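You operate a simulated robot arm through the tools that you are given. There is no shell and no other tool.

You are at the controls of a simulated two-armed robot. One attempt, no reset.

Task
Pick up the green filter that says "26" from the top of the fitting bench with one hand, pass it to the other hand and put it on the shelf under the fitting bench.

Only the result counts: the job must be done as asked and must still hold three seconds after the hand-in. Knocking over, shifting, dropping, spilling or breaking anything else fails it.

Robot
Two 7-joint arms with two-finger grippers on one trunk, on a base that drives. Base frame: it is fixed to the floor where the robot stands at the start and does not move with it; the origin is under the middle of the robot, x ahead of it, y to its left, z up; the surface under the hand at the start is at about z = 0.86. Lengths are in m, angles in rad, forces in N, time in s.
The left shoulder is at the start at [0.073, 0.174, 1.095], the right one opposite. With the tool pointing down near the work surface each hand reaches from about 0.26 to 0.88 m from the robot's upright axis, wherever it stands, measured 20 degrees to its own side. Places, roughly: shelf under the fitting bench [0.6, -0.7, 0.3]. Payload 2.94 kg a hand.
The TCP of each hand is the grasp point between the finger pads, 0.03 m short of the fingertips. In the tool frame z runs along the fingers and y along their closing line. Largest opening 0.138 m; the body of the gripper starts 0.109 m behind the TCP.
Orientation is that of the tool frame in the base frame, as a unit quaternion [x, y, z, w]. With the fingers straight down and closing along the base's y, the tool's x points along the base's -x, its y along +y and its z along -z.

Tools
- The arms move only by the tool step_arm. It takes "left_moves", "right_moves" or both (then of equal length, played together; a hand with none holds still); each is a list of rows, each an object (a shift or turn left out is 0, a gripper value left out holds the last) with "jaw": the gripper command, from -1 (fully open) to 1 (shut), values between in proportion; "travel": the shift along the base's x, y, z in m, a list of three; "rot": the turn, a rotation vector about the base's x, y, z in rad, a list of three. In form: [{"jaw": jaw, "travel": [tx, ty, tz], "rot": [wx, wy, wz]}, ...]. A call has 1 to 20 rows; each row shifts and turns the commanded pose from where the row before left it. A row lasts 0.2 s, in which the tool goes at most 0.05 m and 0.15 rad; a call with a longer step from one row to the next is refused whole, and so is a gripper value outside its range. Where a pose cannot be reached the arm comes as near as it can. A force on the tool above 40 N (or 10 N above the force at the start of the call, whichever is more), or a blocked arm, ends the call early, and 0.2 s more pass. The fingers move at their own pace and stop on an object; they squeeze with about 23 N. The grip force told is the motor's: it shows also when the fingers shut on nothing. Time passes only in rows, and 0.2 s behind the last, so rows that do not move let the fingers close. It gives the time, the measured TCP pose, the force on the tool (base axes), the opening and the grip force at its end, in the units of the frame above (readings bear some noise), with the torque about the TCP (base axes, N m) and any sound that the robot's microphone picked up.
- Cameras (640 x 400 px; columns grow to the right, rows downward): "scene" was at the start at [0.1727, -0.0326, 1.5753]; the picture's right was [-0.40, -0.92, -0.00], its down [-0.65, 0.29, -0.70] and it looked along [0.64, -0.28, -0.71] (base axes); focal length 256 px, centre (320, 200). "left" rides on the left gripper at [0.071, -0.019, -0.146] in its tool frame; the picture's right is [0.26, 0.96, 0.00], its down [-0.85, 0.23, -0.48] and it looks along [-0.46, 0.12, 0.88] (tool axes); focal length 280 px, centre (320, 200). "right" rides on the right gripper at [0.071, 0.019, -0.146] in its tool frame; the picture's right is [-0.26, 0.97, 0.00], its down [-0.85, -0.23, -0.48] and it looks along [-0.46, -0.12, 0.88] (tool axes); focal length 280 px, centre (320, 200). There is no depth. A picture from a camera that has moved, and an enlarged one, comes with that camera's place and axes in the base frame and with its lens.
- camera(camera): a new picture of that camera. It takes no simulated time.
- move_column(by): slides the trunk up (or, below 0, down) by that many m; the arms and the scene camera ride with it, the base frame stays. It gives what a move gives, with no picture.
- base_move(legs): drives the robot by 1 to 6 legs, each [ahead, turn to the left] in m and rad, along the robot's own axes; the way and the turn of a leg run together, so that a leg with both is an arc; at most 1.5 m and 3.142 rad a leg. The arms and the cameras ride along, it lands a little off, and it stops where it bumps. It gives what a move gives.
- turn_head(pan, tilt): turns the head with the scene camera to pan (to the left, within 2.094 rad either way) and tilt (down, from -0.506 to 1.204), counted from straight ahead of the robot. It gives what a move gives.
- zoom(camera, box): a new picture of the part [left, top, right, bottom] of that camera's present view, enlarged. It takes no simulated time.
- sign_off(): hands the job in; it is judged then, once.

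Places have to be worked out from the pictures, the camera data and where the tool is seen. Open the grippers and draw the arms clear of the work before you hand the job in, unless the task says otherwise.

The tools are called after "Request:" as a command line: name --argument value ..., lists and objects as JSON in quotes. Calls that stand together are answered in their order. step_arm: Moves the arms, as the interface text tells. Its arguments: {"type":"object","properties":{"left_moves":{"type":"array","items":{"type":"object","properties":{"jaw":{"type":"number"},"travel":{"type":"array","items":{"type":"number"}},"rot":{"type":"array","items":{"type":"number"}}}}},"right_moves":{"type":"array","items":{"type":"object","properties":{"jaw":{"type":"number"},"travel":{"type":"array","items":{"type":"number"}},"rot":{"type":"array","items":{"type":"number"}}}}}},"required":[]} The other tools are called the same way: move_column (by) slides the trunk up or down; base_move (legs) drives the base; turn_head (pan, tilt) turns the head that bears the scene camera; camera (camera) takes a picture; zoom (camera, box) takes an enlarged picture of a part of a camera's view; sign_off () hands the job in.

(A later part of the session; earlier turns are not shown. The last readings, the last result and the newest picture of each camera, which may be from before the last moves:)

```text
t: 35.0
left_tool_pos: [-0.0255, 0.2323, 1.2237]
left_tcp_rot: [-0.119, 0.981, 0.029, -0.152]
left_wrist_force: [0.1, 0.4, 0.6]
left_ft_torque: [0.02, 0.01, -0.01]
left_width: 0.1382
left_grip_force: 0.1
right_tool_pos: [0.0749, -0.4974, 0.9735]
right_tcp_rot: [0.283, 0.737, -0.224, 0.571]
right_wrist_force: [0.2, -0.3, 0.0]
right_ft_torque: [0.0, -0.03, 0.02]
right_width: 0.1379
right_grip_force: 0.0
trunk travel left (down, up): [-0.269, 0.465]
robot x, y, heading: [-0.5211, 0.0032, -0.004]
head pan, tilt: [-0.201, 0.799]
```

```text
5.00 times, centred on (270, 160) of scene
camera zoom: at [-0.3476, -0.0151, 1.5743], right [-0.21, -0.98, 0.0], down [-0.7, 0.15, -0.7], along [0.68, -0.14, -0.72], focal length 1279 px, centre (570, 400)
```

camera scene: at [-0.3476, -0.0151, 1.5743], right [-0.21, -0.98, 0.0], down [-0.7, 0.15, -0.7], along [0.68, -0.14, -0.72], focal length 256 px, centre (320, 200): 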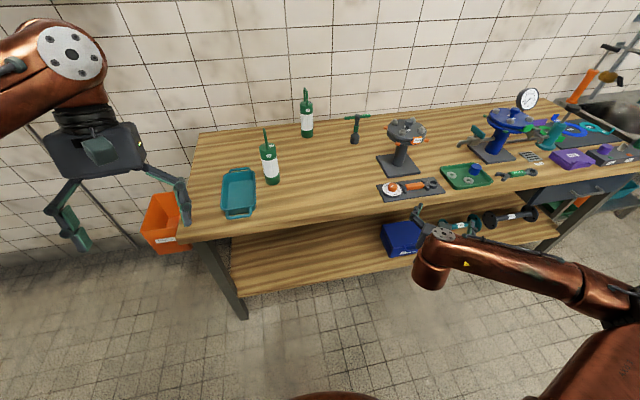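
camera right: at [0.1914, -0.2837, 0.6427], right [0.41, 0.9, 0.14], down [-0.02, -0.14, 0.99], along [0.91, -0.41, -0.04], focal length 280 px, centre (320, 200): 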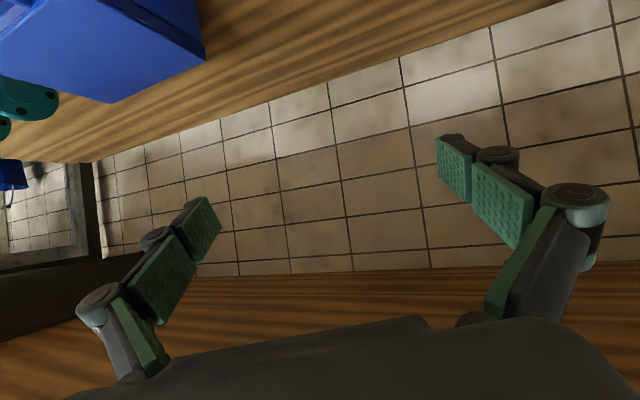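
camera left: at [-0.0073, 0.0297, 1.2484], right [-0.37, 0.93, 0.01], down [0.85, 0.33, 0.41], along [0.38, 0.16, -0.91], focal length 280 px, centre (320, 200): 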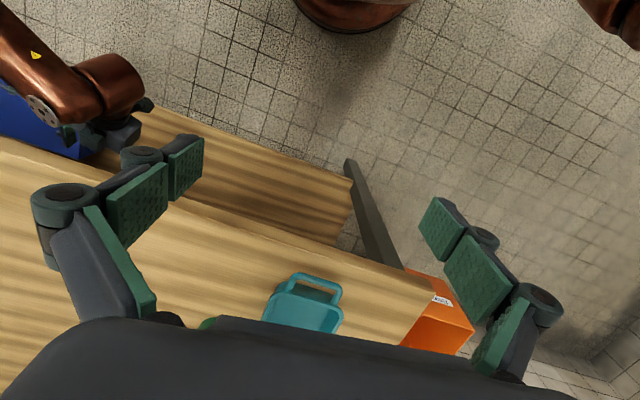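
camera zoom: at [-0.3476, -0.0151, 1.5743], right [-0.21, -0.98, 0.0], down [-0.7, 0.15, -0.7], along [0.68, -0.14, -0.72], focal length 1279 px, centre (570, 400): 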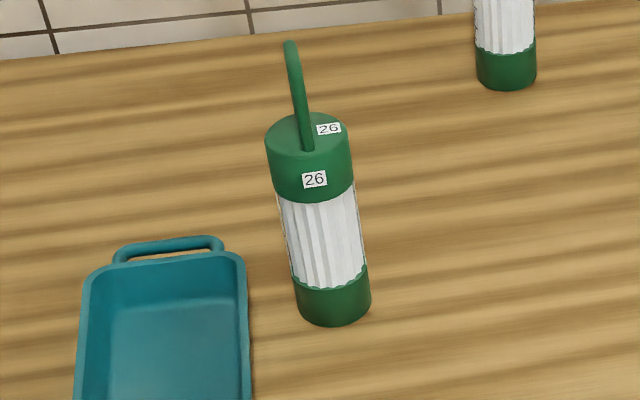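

From this view the "26" filter stands at about [0.484, 0.014], radius 0.031, body top z 1.024, handle apex z about 1.10, handle plane along x. With the robot backed off, I straighten the left hand (fingers down) and bring the right hand to a forward-pointing pose.

Request:
step_arm --left_moves '[{"travel": [0.013, -0.0165, 0.007], "rot": [-0.0073, -0.038, -0.03]}, {"travel": [0.013, -0.0165, 0.007], "rot": [-0.0073, -0.038, -0.03]}, {"travel": [0.013, -0.0165, 0.007], "rot": [-0.0073, -0.038, -0.03]}, {"travel": [0.013, -0.0165, 0.007], "rot": [-0.0073, -0.038, -0.03]}, {"travel": [0.013, -0.0165, 0.007], "rot": [-0.0073, -0.038, -0.03]}, {"travel": [0.013, -0.0165, 0.007], "rot": [-0.0073, -0.038, -0.03]}, {"travel": [0.013, -0.0165, 0.007], "rot": [-0.0073, -0.038, -0.03]}, {"travel": [0.013, -0.0165, 0.007], "rot": [-0.0073, -0.038, -0.03]}]' --right_moves '[{"travel": [-0.012, 0.018, 0.016], "rot": [0.0112, 0.0457, 0.128]}, {"travel": [-0.012, 0.018, 0.016], "rot": [0.0112, 0.0457, 0.128]}, {"travel": [-0.012, 0.018, 0.016], "rot": [0.0112, 0.0457, 0.128]}, {"travel": [-0.012, 0.018, 0.016], "rot": [0.0112, 0.0457, 0.128]}, {"travel": [-0.012, 0.018, 0.016], "rot": [0.0112, 0.0457, 0.128]}, {"travel": [-0.012, 0.018, 0.016], "rot": [0.0112, 0.0457, 0.128]}, {"travel": [-0.012, 0.018, 0.016], "rot": [0.0112, 0.0457, 0.128]}, {"travel": [-0.012, 0.018, 0.016], "rot": [0.0112, 0.0457, 0.128]}]'

Request:
camera --camera "scene"

```text
t: 37.0
left_tool_pos: [0.0754, 0.1085, 1.28]
left_tcp_rot: [0.002, 1.0, -0.004, 0.0]
left_wrist_force: [-0.1, 1.7, -0.6]
left_ft_torque: [-0.22, -0.01, 0.01]
left_width: 0.1379
left_grip_force: 0.0
right_tool_pos: [-0.0404, -0.3723, 1.0267]
right_tcp_rot: [-0.103, 0.917, 0.062, 0.379]
right_wrist_force: [-1.0, 1.8, 0.9]
right_ft_torque: [-0.15, 0.06, -0.12]
right_width: 0.1382
right_grip_force: 0.0
right hand out of reach, approached as far as the arm can: row 7
trunk travel left (down, up): [-0.269, 0.465]
robot x, y, heading: [-0.5254, 0.0036, -0.009]
head pan, tilt: [-0.201, 0.799]
stopped in row 8 (right hand): the arm was blocked; the commanded pose is now the measured one
```

```text
taken
camera scene: at [-0.3508, -0.0088, 1.575], right [-0.21, -0.98, 0.0], down [-0.7, 0.14, -0.7], along [0.68, -0.15, -0.72], focal length 256 px, centre (320, 200)
```

scene: 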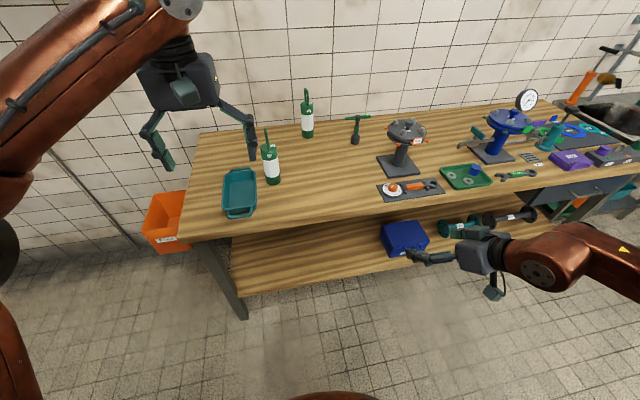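

The left hand is now straight and exact. The right is too folded near the body; I shift it forward, up and inward a little to a freer spot.

Request:
step_arm --right_moves '[{"travel": [0.02, 0.005, 0.02]}, {"travel": [0.02, 0.01, 0.03]}, {"travel": [0.02, 0.01, 0.03]}, {"travel": [0.02, 0.01, 0.03]}, {"travel": [0.02, 0.01, 0.03]}]'

```text
t: 38.2
left_tool_pos: [0.0794, 0.0983, 1.2779]
left_tcp_rot: [0.002, 1.0, 0.001, -0.002]
left_wrist_force: [0.9, 0.6, -0.4]
left_ft_torque: [0.07, 0.08, 0.02]
left_width: 0.1382
left_grip_force: 0.1
right_tool_pos: [0.0672, -0.3339, 1.1623]
right_tcp_rot: [-0.101, 0.918, 0.065, 0.378]
right_wrist_force: [-0.4, -0.3, 0.3]
right_ft_torque: [0.02, 0.02, 0.01]
right_width: 0.1378
right_grip_force: 0.0
trunk travel left (down, up): [-0.269, 0.465]
robot x, y, heading: [-0.5259, 0.0042, -0.009]
head pan, tilt: [-0.201, 0.799]
```

Both hands are set. I drive forward about 0.39 m so the filter is about 0.6 m ahead of the robot; the hands pass above z 1.13, higher than anything in their way.

Request:
base_move --legs '[[0.39, 0.0]]'

Request:
turn_head --pan 0.0 --tilt 0.8

Request:
camera --camera "scene"

Request:
camera --camera "left"

```text
t: 40.7
left_tool_pos: [0.4713, 0.0976, 1.2782]
left_tcp_rot: [0.001, 1.0, 0.001, -0.002]
left_wrist_force: [0.4, -0.4, 0.0]
left_ft_torque: [0.0, 0.07, 0.0]
left_width: 0.1381
left_grip_force: 0.1
right_tool_pos: [0.4599, -0.3359, 1.1615]
right_tcp_rot: [-0.102, 0.918, 0.065, 0.378]
right_wrist_force: [1.0, 0.3, 0.8]
right_ft_torque: [0.0, 0.01, -0.02]
right_width: 0.1378
right_grip_force: 0.0
trunk travel left (down, up): [-0.269, 0.465]
robot x, y, heading: [-0.1334, -0.0006, -0.006]
head pan, tilt: [-0.201, 0.799]
```

```text
t: 41.4
left_tool_pos: [0.4696, 0.0987, 1.2798]
left_tcp_rot: [0.002, 1.0, 0.001, -0.001]
left_wrist_force: [0.6, -0.2, 0.4]
left_ft_torque: [0.01, 0.0, 0.0]
left_width: 0.138
left_grip_force: 0.1
right_tool_pos: [0.459, -0.3359, 1.1631]
right_tcp_rot: [-0.102, 0.918, 0.065, 0.379]
right_wrist_force: [-0.1, 0.9, -0.6]
right_ft_torque: [-0.02, -0.02, -0.01]
right_width: 0.1379
right_grip_force: 0.1
trunk travel left (down, up): [-0.269, 0.465]
robot x, y, heading: [-0.1312, 0.002, -0.012]
head pan, tilt: [0.0, 0.799]
```

```text
taken
camera scene: at [0.0462, -0.0017, 1.5745], right [-0.01, -1.0, 0.0], down [-0.72, 0.0, -0.7], along [0.7, 0.0, -0.72], focal length 256 px, centre (320, 200)
```

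scene: 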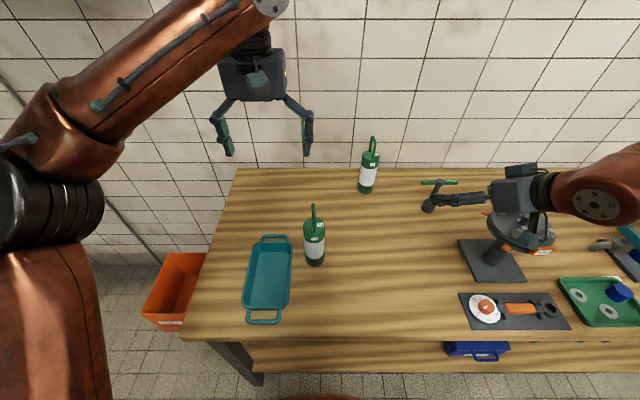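

```text
taken
camera left: at [0.3988, 0.0793, 1.4255], right [-0.26, 0.97, 0.0], down [0.85, 0.23, 0.47], along [0.46, 0.12, -0.88], focal length 280 px, centre (320, 200)
```

left: 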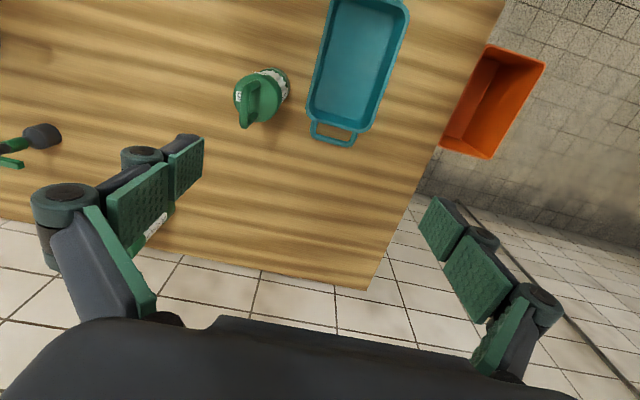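

The left camera sees the filter and its handle from above; I zoom there to fix its place more exactly.

Request:
zoom --camera "left" --box '[210, 50, 310, 150]'

Request:
zoom --camera "scene" --box '[270, 195, 360, 275]'

```text
4.00 times, centred on (260, 100) of left
camera zoom: at [0.3988, 0.0793, 1.4255], right [-0.26, 0.97, 0.0], down [0.85, 0.23, 0.47], along [0.46, 0.12, -0.88], focal length 1122 px, centre (560, 600)
```

zoom: 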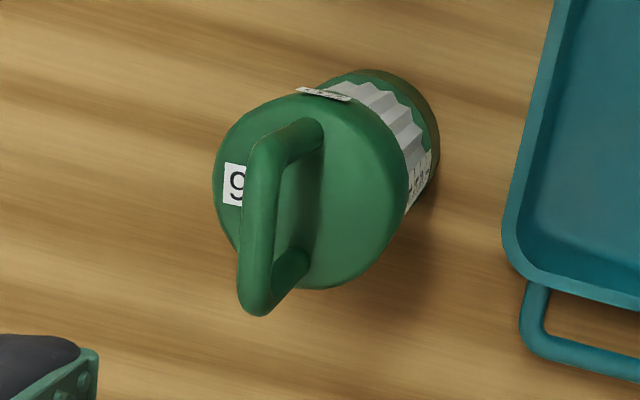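

```text
5.00 times, centred on (315, 235) of scene
camera zoom: at [0.0462, -0.0017, 1.5745], right [-0.01, -1.0, 0.0], down [-0.72, 0.0, -0.7], along [0.7, 0.0, -0.72], focal length 1279 px, centre (345, 25)
```

zoom: 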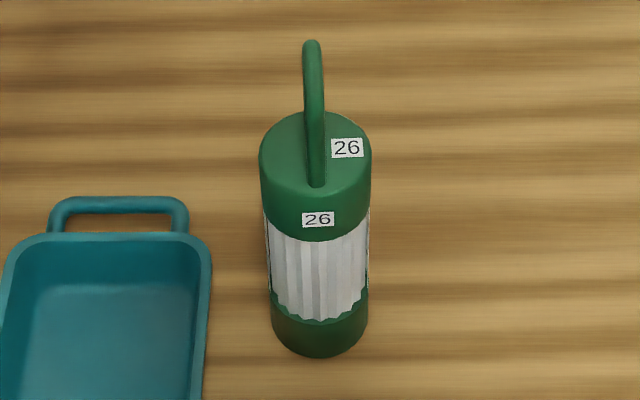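

The handle bar runs along x from about 0.453 to 0.498 at y 0.011, z about 1.095; the filter axis is at about [0.479, 0.011]. I bring the left hand over it and down to 1.16, then check.

Request:
step_arm --left_moves '[{"travel": [0.002, -0.022, 0]}, {"travel": [0.002, -0.022, 0]}, {"travel": [0.002, -0.022, 0]}, {"travel": [0.002, -0.022, 0]}, {"travel": [0, 0, -0.03]}, {"travel": [0, 0, -0.03]}, {"travel": [0, 0, -0.03]}, {"travel": [0, 0, -0.03]}, {}]'

Request:
camera --camera "left"

Request:
camera --camera "scene"

```text
t: 43.4
left_tool_pos: [0.4781, 0.0072, 1.1595]
left_tcp_rot: [0.002, 1.0, 0.001, -0.001]
left_wrist_force: [-0.3, 0.8, 0.0]
left_ft_torque: [0.01, 0.0, -0.02]
left_width: 0.1381
left_grip_force: 0.0
right_tool_pos: [0.4587, -0.3368, 1.1629]
right_tcp_rot: [-0.102, 0.918, 0.065, 0.379]
right_wrist_force: [-0.7, 0.1, 0.1]
right_ft_torque: [0.0, 0.0, -0.01]
right_width: 0.1378
right_grip_force: 0.1
trunk travel left (down, up): [-0.269, 0.465]
robot x, y, heading: [-0.1323, 0.0023, -0.003]
head pan, tilt: [0.0, 0.799]
```

```text
taken
camera left: at [0.4071, -0.0113, 1.305], right [-0.26, 0.97, 0.0], down [0.85, 0.23, 0.47], along [0.46, 0.12, -0.88], focal length 280 px, centre (320, 200)
```

left: 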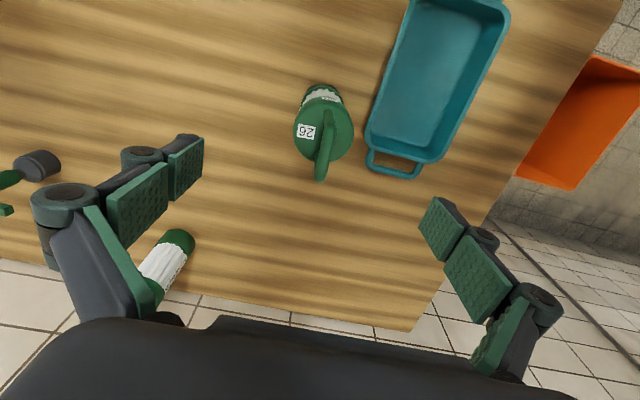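

```text
taken
camera scene: at [0.0459, -0.0021, 1.5747], right [-0.01, -1.0, 0.0], down [-0.72, 0.0, -0.7], along [0.7, 0.0, -0.72], focal length 256 px, centre (320, 200)
```

scene: 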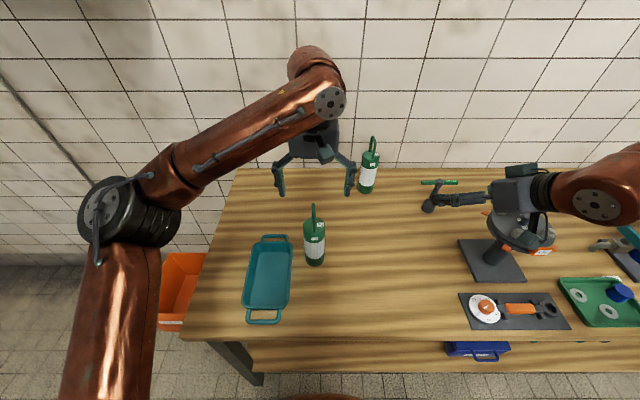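

The hand is centred to within a few mm above the handle. I zoom in the left camera to measure the remaining offset.

Request:
zoom --camera "left" --box '[270, 75, 380, 195]'

```text
3.33 times, centred on (325, 135) of left
camera zoom: at [0.4071, -0.0113, 1.305], right [-0.26, 0.97, 0.0], down [0.85, 0.23, 0.47], along [0.46, 0.12, -0.88], focal length 935 px, centre (303, 417)
```

zoom: 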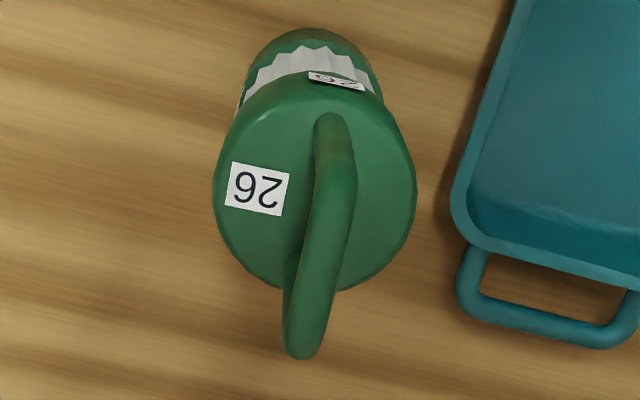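

Bar centre measured at [0.477, 0.010]. I lower the hand to z about 1.085 and close partly to check that the bar lies between the pads.

Request:
step_arm --left_moves '[{"travel": [-0.0005, 0.0015, -0.025]}, {"travel": [-0.0005, 0.0015, -0.025]}, {"travel": [0, 0, -0.024]}, {"jaw": 0.5}, {"jaw": 0.5}, {"jaw": 0.5}, {"jaw": 0.5}, {"jaw": 0.5}, {"jaw": 0.5}]'

Request:
camera --camera "left"

Request:
zoom --camera "scene" --box '[260, 140, 370, 280]'

```text
t: 45.4
left_tool_pos: [0.4786, 0.0095, 1.0843]
left_tcp_rot: [0.002, 1.0, 0.001, -0.001]
left_wrist_force: [-0.7, 0.1, -0.3]
left_ft_torque: [0.07, 0.01, 0.01]
left_width: 0.0343
left_grip_force: 0.0
right_tool_pos: [0.4589, -0.3351, 1.1617]
right_tcp_rot: [-0.102, 0.918, 0.065, 0.378]
right_wrist_force: [-0.8, 0.3, 0.3]
right_ft_torque: [0.01, -0.01, -0.01]
right_width: 0.138
right_grip_force: 0.2
trunk travel left (down, up): [-0.269, 0.465]
robot x, y, heading: [-0.1325, -0.0016, -0.005]
head pan, tilt: [0.0, 0.799]
```

```text
taken
camera left: at [0.4065, -0.0089, 1.2306], right [-0.26, 0.97, 0.0], down [0.85, 0.23, 0.47], along [0.46, 0.12, -0.88], focal length 280 px, centre (320, 200)
```

left: 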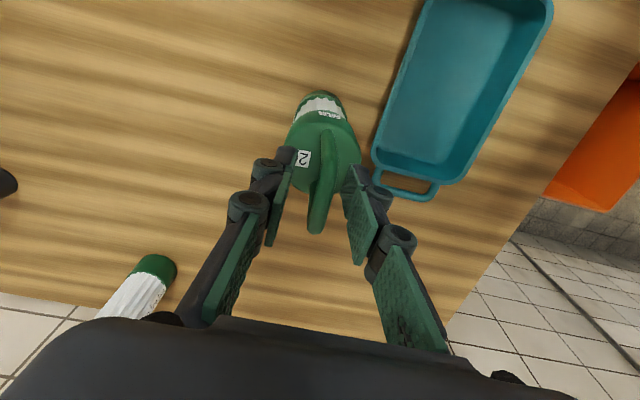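

```text
2.86 times, centred on (315, 210) of scene
camera zoom: at [0.0465, -0.0018, 1.5745], right [-0.01, -1.0, 0.0], down [-0.72, 0.0, -0.7], along [0.7, 0.0, -0.72], focal length 731 px, centre (334, 171)
```

zoom: 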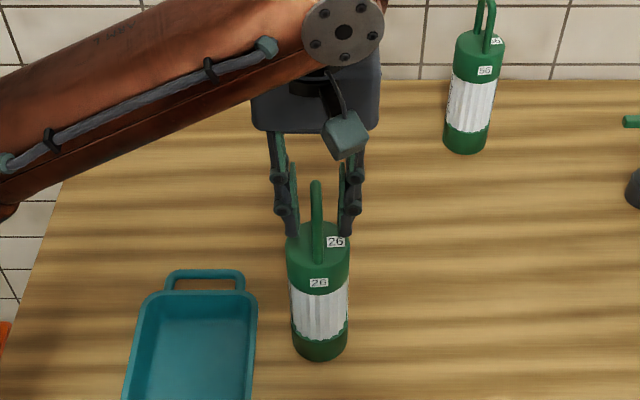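

The bar lies centred between the pads. I close fully and wait for the grip.

Request:
step_arm --left_moves '[{"jaw": 1}, {"jaw": 1}, {"jaw": 1}, {"jaw": 1}, {"jaw": 1}]'

Request:
camera --camera "left"

```text
t: 46.6
left_tool_pos: [0.4776, 0.0085, 1.0852]
left_tcp_rot: [0.002, 1.0, 0.001, -0.001]
left_wrist_force: [-0.8, 0.3, -0.3]
left_ft_torque: [-0.03, -0.01, -0.03]
left_width: 0.0061
left_grip_force: 23.4
right_tool_pos: [0.4584, -0.3367, 1.1631]
right_tcp_rot: [-0.102, 0.918, 0.065, 0.378]
right_wrist_force: [0.8, -0.4, 0.0]
right_ft_torque: [-0.03, 0.03, 0.02]
right_width: 0.1379
right_grip_force: 0.1
trunk travel left (down, up): [-0.269, 0.465]
robot x, y, heading: [-0.1334, -0.0032, -0.003]
head pan, tilt: [0.0, 0.799]
```

```text
taken
camera left: at [0.4066, -0.009, 1.2305], right [-0.26, 0.97, 0.0], down [0.85, 0.23, 0.47], along [0.46, 0.12, -0.88], focal length 280 px, centre (320, 200)
```

left: 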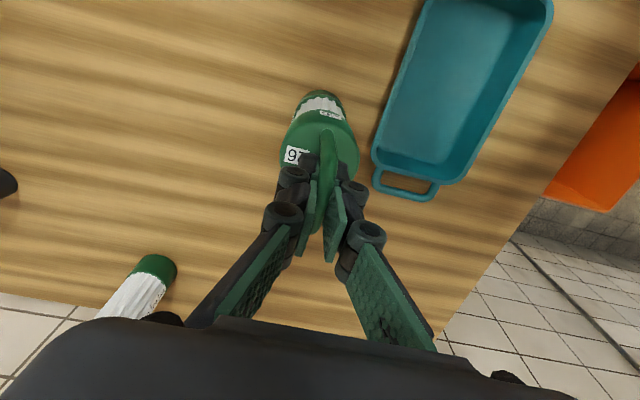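

Width stopped at 6 mm with 23 N, so the handle bar seems gripped. I lift slowly by 3 cm and check the load.

Request:
step_arm --left_moves '[{"travel": [0, 0, 0.01]}, {"travel": [0, 0, 0.01]}, {"travel": [0, 0, 0.01]}, {}]'

Request:
camera --camera "left"

Request:
zoom --camera "scene" --box '[260, 140, 370, 280]'

```text
t: 47.6
left_tool_pos: [0.4768, 0.0131, 1.116]
left_tcp_rot: [0.001, 1.0, 0.001, -0.002]
left_wrist_force: [-0.3, -0.1, -1.5]
left_ft_torque: [-0.02, 0.02, 0.01]
left_width: 0.006
left_grip_force: 22.2
right_tool_pos: [0.4594, -0.3353, 1.1638]
right_tcp_rot: [-0.101, 0.917, 0.065, 0.379]
right_wrist_force: [0.2, -0.5, 0.3]
right_ft_torque: [-0.02, -0.01, 0.04]
right_width: 0.1379
right_grip_force: 0.0
trunk travel left (down, up): [-0.269, 0.465]
robot x, y, heading: [-0.1329, 0.0007, -0.004]
head pan, tilt: [0.0, 0.799]
```

```text
taken
camera left: at [0.4073, -0.0059, 1.2615], right [-0.26, 0.97, 0.0], down [0.85, 0.23, 0.47], along [0.46, 0.12, -0.88], focal length 280 px, centre (320, 200)
```

left: 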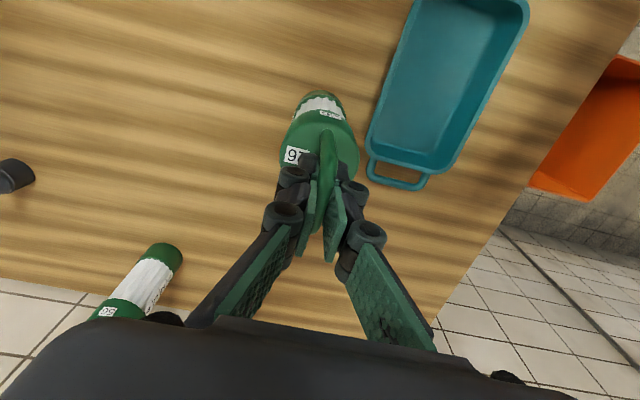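

```text
2.86 times, centred on (315, 210) of scene
camera zoom: at [0.0468, -0.0018, 1.5744], right [-0.01, -1.0, 0.0], down [-0.72, 0.0, -0.7], along [0.7, 0.0, -0.72], focal length 731 px, centre (334, 171)
```

zoom: 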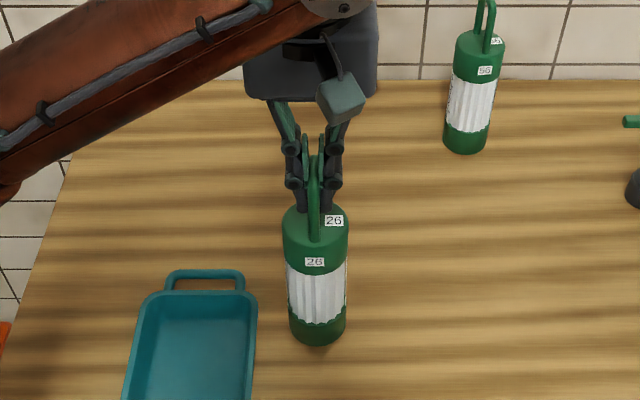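

The filter hangs cleanly from the left hand and moved up with it. I lift it to z about 1.32 and move it slightly forward to [0.56, 0.0] for the handover, slowly.

Request:
step_arm --left_moves '[{"travel": [0, 0, 0.02]}, {"travel": [0, 0, 0.025]}, {"travel": [0, 0, 0.025]}, {"travel": [0, 0, 0.025]}, {"travel": [0, 0, 0.025]}, {"travel": [0, 0, 0.025]}, {"travel": [0, 0, 0.025]}, {"travel": [0.01, 0, 0.02]}, {"travel": [0.015, -0.003, 0.01]}, {"travel": [0.02, -0.003, 0]}, {"travel": [0.02, -0.003, 0]}, {"travel": [0.015, -0.002, 0]}, {}, {}]'

Request:
camera --camera "scene"

Request:
camera --camera "left"

```text
t: 50.6
left_tool_pos: [0.495, 0.0125, 1.31]
left_tcp_rot: [0.001, 1.0, 0.0, 0.001]
left_wrist_force: [0.1, 0.0, -1.5]
left_ft_torque: [0.07, 0.01, -0.01]
left_width: 0.006
left_grip_force: 22.8
left hand out of reach, approached as far as the arm can: row 9, 10, 11, 12
right_tool_pos: [0.459, -0.3353, 1.163]
right_tcp_rot: [-0.101, 0.918, 0.064, 0.379]
right_wrist_force: [0.1, 0.6, -0.6]
right_ft_torque: [0.01, 0.05, 0.01]
right_width: 0.1381
right_grip_force: 0.0
trunk travel left (down, up): [-0.269, 0.465]
robot x, y, heading: [-0.1314, -0.0015, -0.002]
head pan, tilt: [0.0, 0.799]
```

```text
taken
camera scene: at [0.0473, -0.0023, 1.5744], right [-0.01, -1.0, 0.0], down [-0.72, 0.0, -0.7], along [0.7, 0.0, -0.72], focal length 256 px, centre (320, 200)
```

scene: 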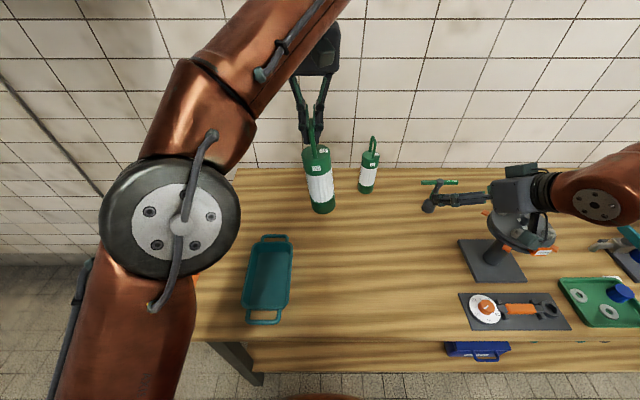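

```text
taken
camera left: at [0.4241, -0.0064, 1.4555], right [-0.26, 0.97, 0.0], down [0.85, 0.23, 0.48], along [0.46, 0.12, -0.88], focal length 280 px, centre (320, 200)
```

left: 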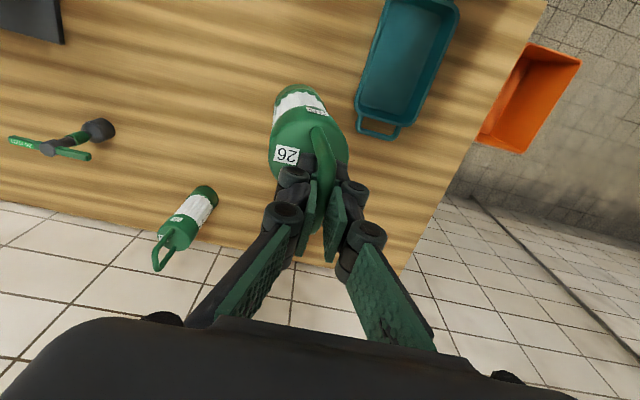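

The left arm is at the end of its reach at this height ([0.495, 0.013, 1.31]). I lower it to about 1.22 and then bring it forward a little, still well above the bench.

Request:
step_arm --left_moves '[{"travel": [0, 0, -0.02]}, {"travel": [0, 0, -0.025]}, {"travel": [0, 0, -0.025]}, {"travel": [0, 0, -0.02]}, {"travel": [0.01, 0, 0]}, {"travel": [0.015, 0, 0]}, {"travel": [0.015, 0, 0]}, {"travel": [0.01, 0, 0]}, {}, {}]'

Request:
camera --camera "scene"

Request:
camera --camera "left"

Request:
camera --camera "right"

```text
t: 52.8
left_tool_pos: [0.5448, 0.0114, 1.2198]
left_tcp_rot: [0.003, 1.0, 0.001, -0.002]
left_wrist_force: [-0.9, 0.5, -2.2]
left_ft_torque: [0.05, 0.02, -0.01]
left_width: 0.0059
left_grip_force: 22.9
right_tool_pos: [0.4597, -0.3363, 1.1626]
right_tcp_rot: [-0.101, 0.917, 0.064, 0.38]
right_wrist_force: [-0.3, -0.5, -0.3]
right_ft_torque: [0.0, 0.0, 0.0]
right_width: 0.138
right_grip_force: 0.2
trunk travel left (down, up): [-0.269, 0.465]
robot x, y, heading: [-0.1334, -0.0002, -0.002]
head pan, tilt: [0.0, 0.799]
```

```text
taken
camera scene: at [0.0469, -0.0022, 1.5745], right [-0.01, -1.0, 0.0], down [-0.72, 0.0, -0.7], along [0.7, 0.0, -0.72], focal length 256 px, centre (320, 200)
```

scene: 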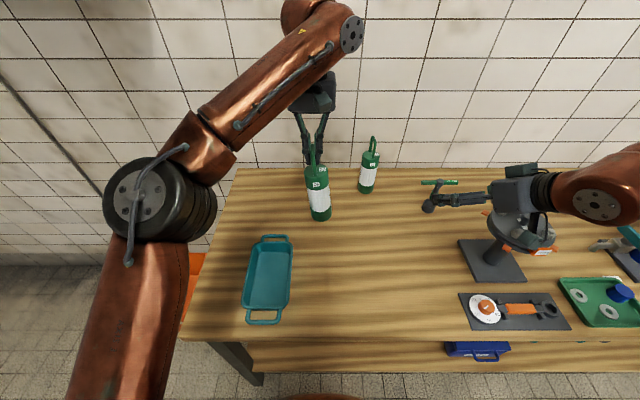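

```text
taken
camera left: at [0.4743, -0.0067, 1.3653], right [-0.26, 0.97, 0.0], down [0.85, 0.23, 0.47], along [0.46, 0.12, -0.88], focal length 280 px, centre (320, 200)
```

left: 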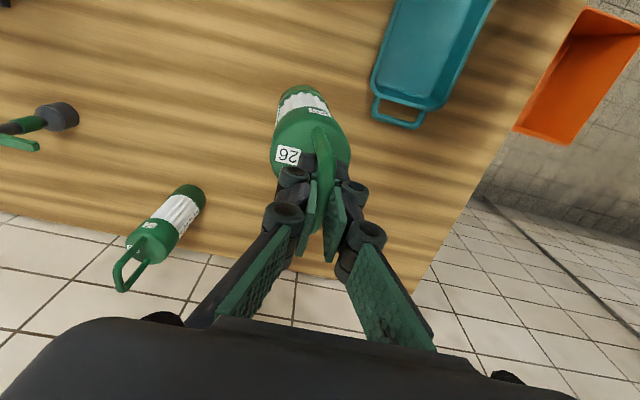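

```text
taken
camera right: at [0.3076, -0.3558, 1.2166], right [-0.05, 0.97, 0.23], down [0.32, -0.2, 0.93], along [0.95, 0.11, -0.3], focal length 280 px, centre (320, 200)
```

right: 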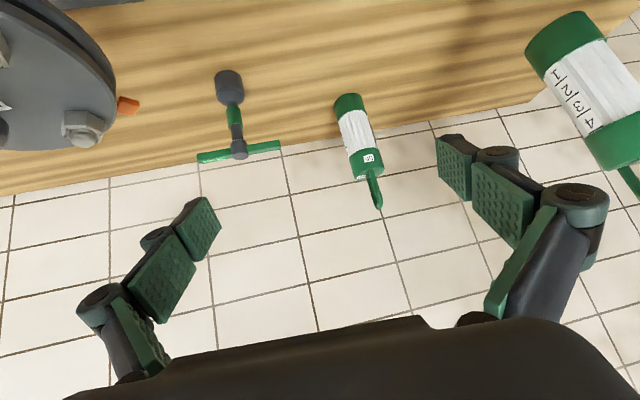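

The filter hangs safely at left TCP [0.545, 0.011, 1.22], leaning a few degrees; its body at grip height is about [0.537, -0.010, 1.065]. I bring the right hand to a pre-grasp about 12 cm short of it, pointing forward-left and 35° down, with the pads vertical.

Request:
step_arm --right_moves '[{"travel": [0.0, 0.02, -0.01], "rot": [0.0032, -0.087, 0.0295]}, {"travel": [0.0, 0.028, -0.01], "rot": [0.0032, -0.087, 0.0295]}, {"travel": [-0.005, 0.03, -0.01]}, {"travel": [-0.005, 0.03, -0.01]}, {"travel": [-0.005, 0.03, -0.01]}, {"travel": [-0.005, 0.03, -0.01]}, {"travel": [-0.005, 0.03, -0.01]}, {"travel": [-0.005, 0.03, -0.01]}]'

Request:
camera --camera "scene"

Request:
camera --camera "right"

```text
t: 54.6
left_tool_pos: [0.5444, 0.0125, 1.2196]
left_tcp_rot: [0.001, 1.0, 0.001, -0.002]
left_wrist_force: [0.6, -0.2, -1.3]
left_ft_torque: [0.01, 0.02, -0.01]
left_width: 0.0061
left_grip_force: 23.1
right_tool_pos: [0.4272, -0.1092, 1.0802]
right_tcp_rot: [-0.133, 0.877, 0.069, 0.456]
right_wrist_force: [-0.4, -0.5, -0.3]
right_ft_torque: [0.01, 0.0, -0.06]
right_width: 0.1378
right_grip_force: 0.0
trunk travel left (down, up): [-0.269, 0.465]
robot x, y, heading: [-0.1308, -0.0014, -0.009]
head pan, tilt: [0.0, 0.799]
```

```text
taken
camera scene: at [0.047, -0.0002, 1.5744], right [-0.01, -1.0, 0.0], down [-0.72, 0.0, -0.7], along [0.7, 0.0, -0.72], focal length 256 px, centre (320, 200)
```

scene: 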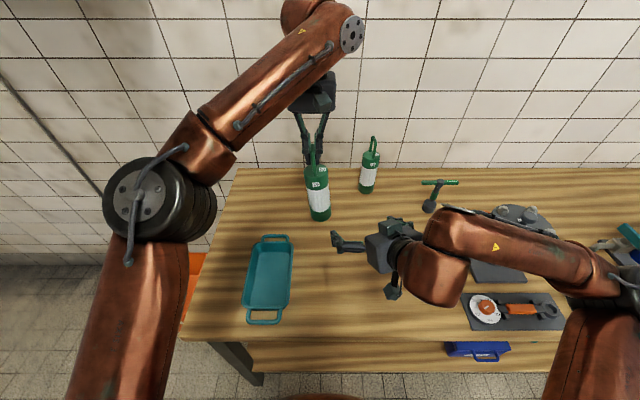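

```text
taken
camera right: at [0.2711, -0.1374, 1.107], right [-0.14, 0.97, 0.21], down [0.16, -0.19, 0.97], along [0.98, 0.17, -0.13], focal length 280 px, centre (320, 200)
```

right: 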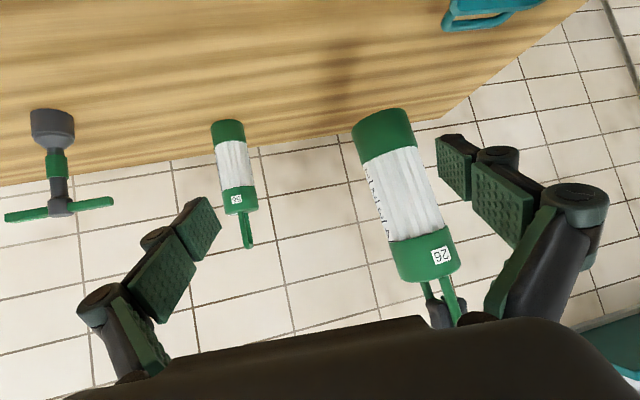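

The right hand reached [0.427, -0.109, 1.08] in the wanted orientation. I zoom the scene camera on the hanging filter to fix its axis before closing in.

Request:
zoom --camera "scene" --box '[270, 130, 390, 280]'

Request:
zoom --camera "right" --box '[320, 90, 500, 300]'

```text
2.67 times, centred on (330, 205) of scene
camera zoom: at [0.047, -0.0002, 1.5744], right [-0.01, -1.0, 0.0], down [-0.72, 0.0, -0.7], along [0.7, 0.0, -0.72], focal length 682 px, centre (293, 187)
```

zoom: 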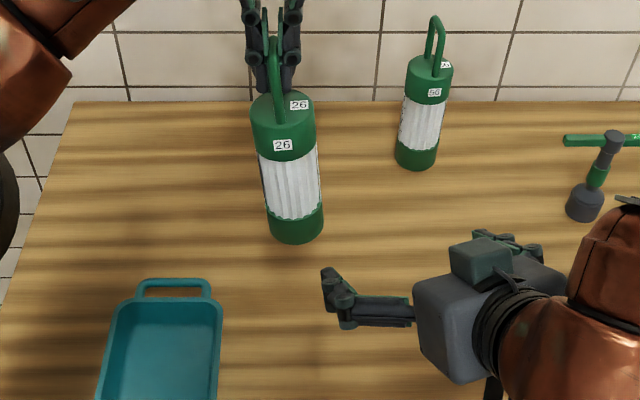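

```text
1.90 times, centred on (410, 195) of right
camera zoom: at [0.2711, -0.1374, 1.107], right [-0.14, 0.97, 0.21], down [0.16, -0.19, 0.97], along [0.98, 0.17, -0.13], focal length 534 px, centre (149, 210)
```

zoom: 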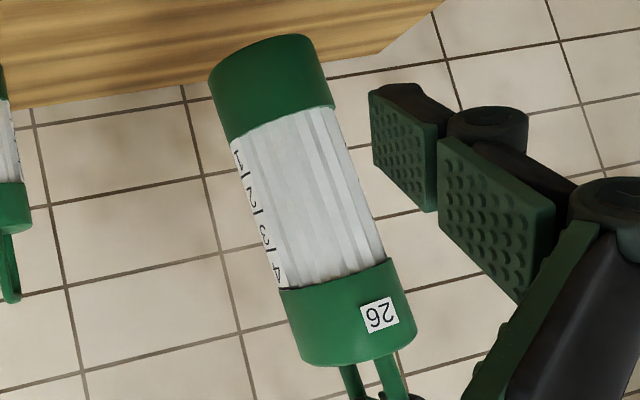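

Both views agree: at z 1.065 the filter axis is at about [0.545, 0.0]. I move the right hand in line with it first, still 12 cm short.

Request:
step_arm --right_moves '[{"travel": [0.001, 0.0245, -0.005]}, {"travel": [0.001, 0.0245, -0.005]}, {"travel": [0.001, 0.0245, -0.005]}, {}]'

Request:
camera --camera "right"

Request:
zoom --camera "scene" --box '[250, 130, 410, 290]'

```text
t: 55.6
left_tool_pos: [0.5444, 0.0118, 1.2207]
left_tcp_rot: [0.002, 1.0, 0.001, -0.001]
left_wrist_force: [0.0, -0.2, -2.2]
left_ft_torque: [0.08, -0.02, -0.01]
left_width: 0.006
left_grip_force: 23.3
right_tool_pos: [0.4317, -0.0337, 1.0682]
right_tcp_rot: [-0.133, 0.877, 0.07, 0.456]
right_wrist_force: [-0.3, 0.4, 0.3]
right_ft_torque: [0.03, 0.02, 0.02]
right_width: 0.1376
right_grip_force: 0.1
trunk travel left (down, up): [-0.269, 0.465]
robot x, y, heading: [-0.129, 0.0015, -0.007]
head pan, tilt: [0.0, 0.799]
```

```text
taken
camera right: at [0.2742, -0.0625, 1.0954], right [-0.14, 0.97, 0.22], down [0.16, -0.19, 0.97], along [0.98, 0.17, -0.13], focal length 280 px, centre (320, 200)
```

right: 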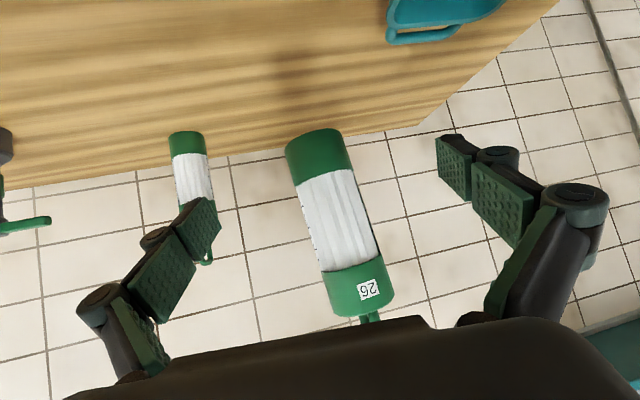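

```text
2.50 times, centred on (330, 210) of scene
camera zoom: at [0.0462, -0.0024, 1.5746], right [-0.01, -1.0, 0.0], down [-0.72, 0.0, -0.7], along [0.7, 0.0, -0.72], focal length 640 px, centre (295, 175)
```

zoom: 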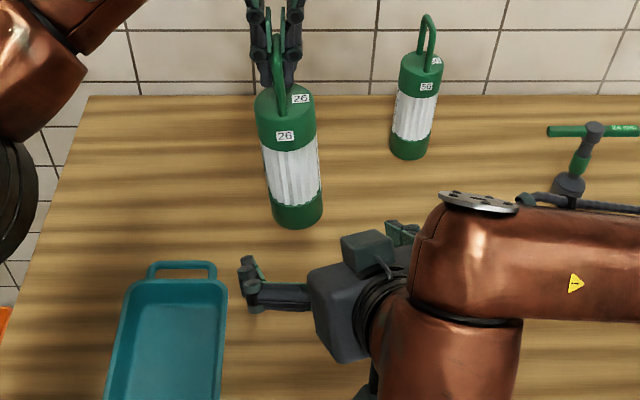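

The filter axis projects exactly onto the approach line of the right hand. I advance 12 cm along it with open fingers.

Request:
step_arm --right_moves '[{"travel": [0.0191, 0.0059, 0]}, {"travel": [0.0191, 0.0059, 0]}, {"travel": [0.0191, 0.0059, 0]}, {"travel": [0.0191, 0.0059, 0]}, {"travel": [0.0191, 0.0059, 0]}, {"travel": [0.0191, 0.0059, 0]}, {}]'

Request:
camera --camera "right"

Request:
zoom --camera "scene" --box '[250, 130, 410, 290]'

Request:
camera --camera "left"

```text
t: 57.2
left_tool_pos: [0.5444, 0.0122, 1.2196]
left_tcp_rot: [0.002, 1.0, 0.0, -0.001]
left_wrist_force: [0.0, -0.3, -1.4]
left_ft_torque: [-0.03, -0.01, 0.0]
left_width: 0.0062
left_grip_force: 23.4
right_tool_pos: [0.5486, 0.0011, 1.0666]
right_tcp_rot: [-0.133, 0.877, 0.07, 0.456]
right_wrist_force: [-0.2, -0.7, -1.5]
right_ft_torque: [-0.02, 0.03, 0.0]
right_width: 0.1382
right_grip_force: 0.1
trunk travel left (down, up): [-0.269, 0.465]
robot x, y, heading: [-0.1316, 0.0006, -0.004]
head pan, tilt: [0.0, 0.799]
```

```text
taken
camera right: at [0.3906, -0.0281, 1.094], right [-0.14, 0.97, 0.22], down [0.16, -0.19, 0.97], along [0.98, 0.17, -0.13], focal length 280 px, centre (320, 200)
```

right: 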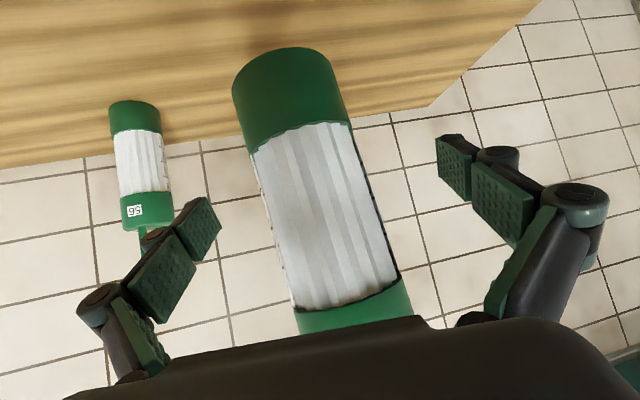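

```text
2.50 times, centred on (330, 210) of scene
camera zoom: at [0.0464, -0.0016, 1.5745], right [-0.01, -1.0, 0.0], down [-0.72, 0.0, -0.7], along [0.7, 0.0, -0.72], focal length 640 px, centre (295, 175)
```

zoom: 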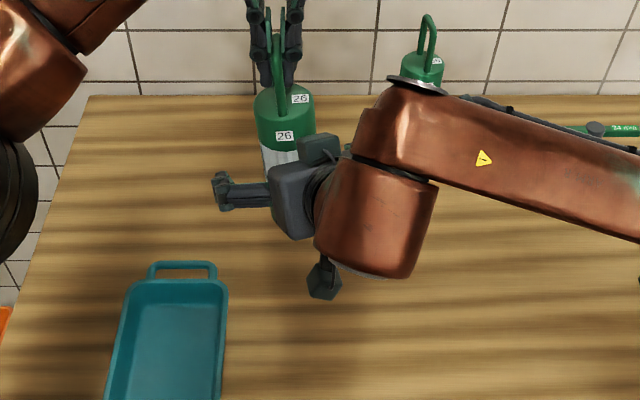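

```text
taken
camera left: at [0.4737, -0.0062, 1.3656], right [-0.26, 0.97, 0.0], down [0.85, 0.23, 0.47], along [0.46, 0.12, -0.88], focal length 280 px, centre (320, 200)
```

left: 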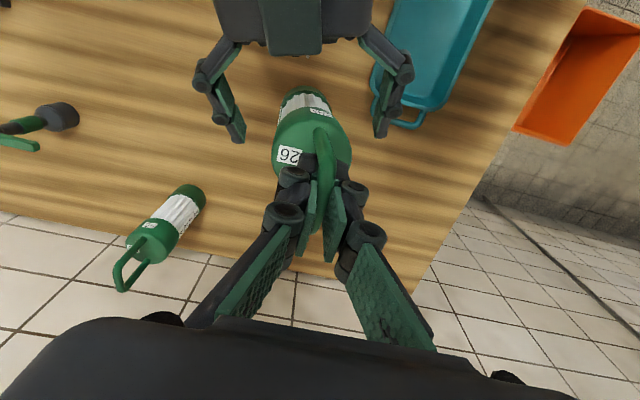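

Both fingers of the right hand straddle the filter body evenly, TCP at about its axis. I close the right gripper.

Request:
step_arm --right_moves '[{"jaw": 0.3}, {"jaw": 0.5}, {"jaw": 0.6}, {"jaw": 0.7}, {"jaw": 0.8}, {"jaw": 1}, {"jaw": 1}, {"jaw": 1}]'

Request:
camera --camera "right"

Request:
camera --camera "left"

```text
t: 59.0
left_tool_pos: [0.5444, 0.0121, 1.2204]
left_tcp_rot: [0.001, 1.0, 0.0, -0.002]
left_wrist_force: [-0.4, -3.4, -1.5]
left_ft_torque: [0.05, 0.19, 0.29]
left_width: 0.0057
left_grip_force: 22.9
right_tool_pos: [0.5493, 0.0012, 1.0669]
right_tcp_rot: [-0.133, 0.878, 0.069, 0.455]
right_wrist_force: [1.9, 4.3, -0.6]
right_ft_torque: [-0.61, -0.09, -0.33]
right_width: 0.0595
right_grip_force: 22.4
trunk travel left (down, up): [-0.269, 0.465]
robot x, y, heading: [-0.1297, -0.0002, -0.006]
head pan, tilt: [0.0, 0.799]
```

```text
taken
camera right: at [0.3905, -0.028, 1.0938], right [-0.14, 0.97, 0.22], down [0.16, -0.19, 0.97], along [0.98, 0.17, -0.13], focal length 280 px, centre (320, 200)
```

right: 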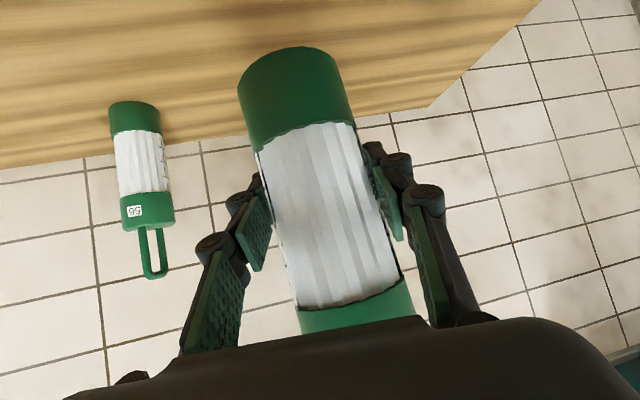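

```text
taken
camera left: at [0.4738, -0.0063, 1.3655], right [-0.26, 0.97, 0.0], down [0.85, 0.23, 0.47], along [0.46, 0.12, -0.88], focal length 280 px, centre (320, 200)
```

left: 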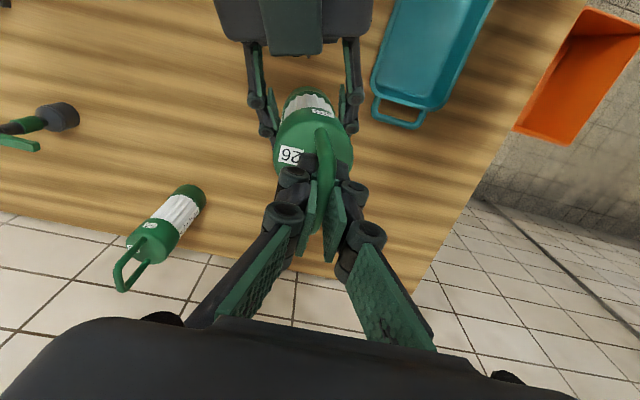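

The right hand holds the body (width 59.5 mm, 22 N). Now I open the left fingers and, after a check, raise the left hand away.

Request:
step_arm --left_moves '[{"jaw": 0.7}, {"jaw": 0.4}, {"jaw": 0.1}, {"jaw": 0.1}, {"jaw": 0.1}]'

Request:
camera --camera "left"

Request:
camera --camera "right"

```text
t: 60.2
left_tool_pos: [0.5451, 0.0126, 1.22]
left_tcp_rot: [0.001, 1.0, -0.001, -0.002]
left_wrist_force: [-0.7, 0.3, 0.3]
left_ft_torque: [0.0, -0.03, 0.0]
left_width: 0.0624
left_grip_force: 0.1
right_tool_pos: [0.5481, 0.0008, 1.0676]
right_tcp_rot: [-0.132, 0.878, 0.069, 0.456]
right_wrist_force: [-0.8, 0.4, 0.0]
right_ft_torque: [-0.03, 0.03, 0.04]
right_width: 0.0575
right_grip_force: 22.4
trunk travel left (down, up): [-0.269, 0.465]
robot x, y, heading: [-0.1337, -0.0018, 0.002]
head pan, tilt: [0.0, 0.799]
```

```text
taken
camera left: at [0.474, -0.006, 1.3655], right [-0.26, 0.97, 0.0], down [0.85, 0.23, 0.47], along [0.46, 0.12, -0.88], focal length 280 px, centre (320, 200)
```

left: 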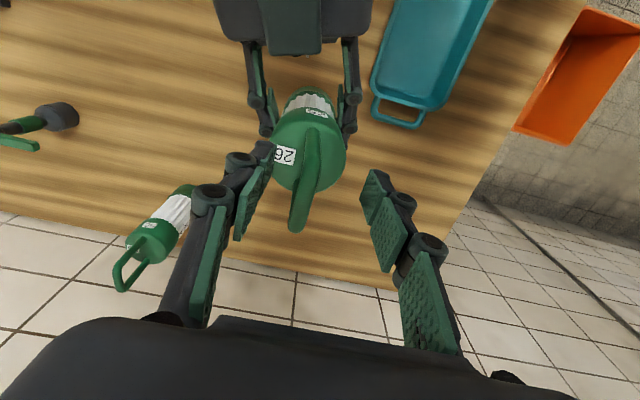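

```text
taken
camera right: at [0.3906, -0.0281, 1.0938], right [-0.14, 0.97, 0.22], down [0.16, -0.19, 0.97], along [0.98, 0.17, -0.13], focal length 280 px, centre (320, 200)
```

right: 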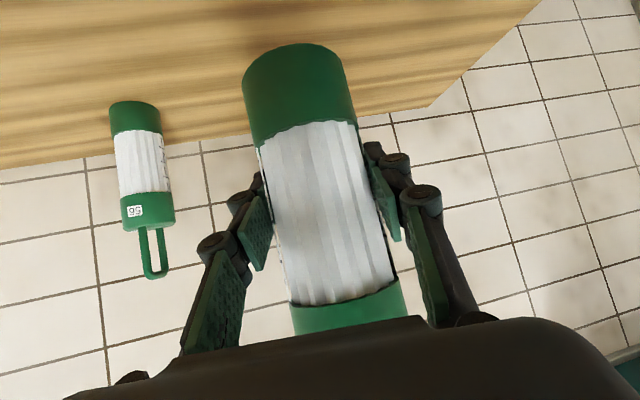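

The left hand has released and the filter sits upright in the right hand. I raise the left hand straight up off the handle, then away to the left.

Request:
step_arm --left_moves '[{"jaw": -0.3, "travel": [0, 0, 0.015]}, {"jaw": -0.3, "travel": [0, 0, 0.025]}, {"jaw": -0.3, "travel": [0, 0, 0.025]}, {"travel": [-0.01, 0.005, 0.025]}, {"travel": [-0.02, 0.02, 0.01]}, {"travel": [-0.02, 0.03, 0]}, {"travel": [-0.02, 0.04, 0]}, {"travel": [-0.02, 0.04, 0]}, {"travel": [-0.02, 0.04, 0]}, {"travel": [0, 0.04, 0]}, {"travel": [0, 0.04, 0]}, {"travel": [0, 0.04, 0]}]'

Request:
camera --camera "scene"

Request:
camera --camera "right"

```text
t: 62.8
left_tool_pos: [0.4376, 0.3073, 1.2748]
left_tcp_rot: [0.001, 1.0, 0.0, 0.0]
left_wrist_force: [-0.6, 0.8, 0.2]
left_ft_torque: [0.0, 0.0, -0.02]
left_width: 0.0899
left_grip_force: 0.1
left hand out of reach, approached as far as the arm can: row 2, 3, 4
right_tool_pos: [0.5481, 0.0032, 1.0662]
right_tcp_rot: [-0.134, 0.878, 0.07, 0.455]
right_wrist_force: [0.6, -0.2, -0.2]
right_ft_torque: [0.0, 0.02, -0.01]
right_width: 0.0574
right_grip_force: 22.9
trunk travel left (down, up): [-0.269, 0.465]
robot x, y, heading: [-0.132, -0.0013, -0.008]
head pan, tilt: [0.0, 0.799]
```

```text
taken
camera scene: at [0.0465, 0.0007, 1.5745], right [-0.01, -1.0, 0.0], down [-0.72, 0.0, -0.7], along [0.7, 0.0, -0.72], focal length 256 px, centre (320, 200)
```

scene: 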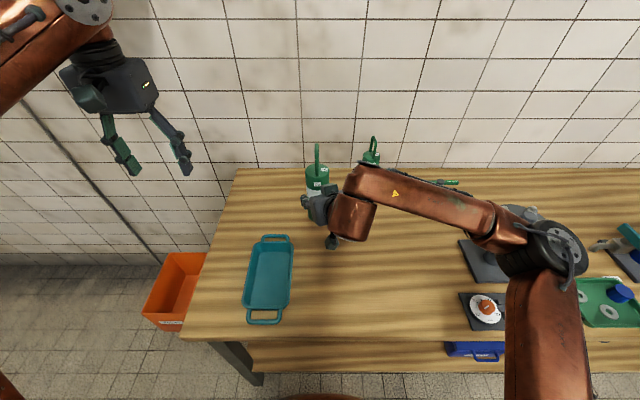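

```text
taken
camera right: at [0.3905, -0.0266, 1.094], right [-0.14, 0.97, 0.21], down [0.16, -0.19, 0.97], along [0.98, 0.17, -0.13], focal length 280 px, centre (320, 200)
```

right: 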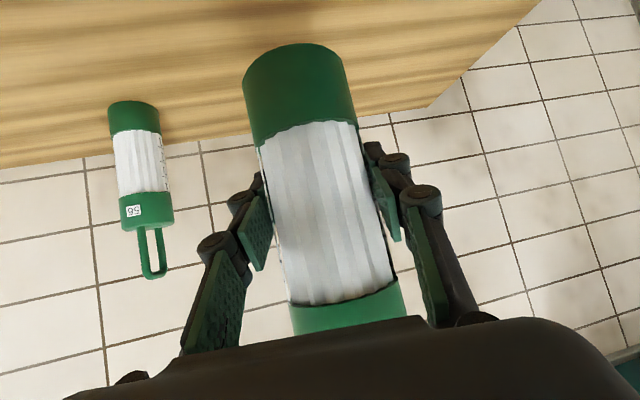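

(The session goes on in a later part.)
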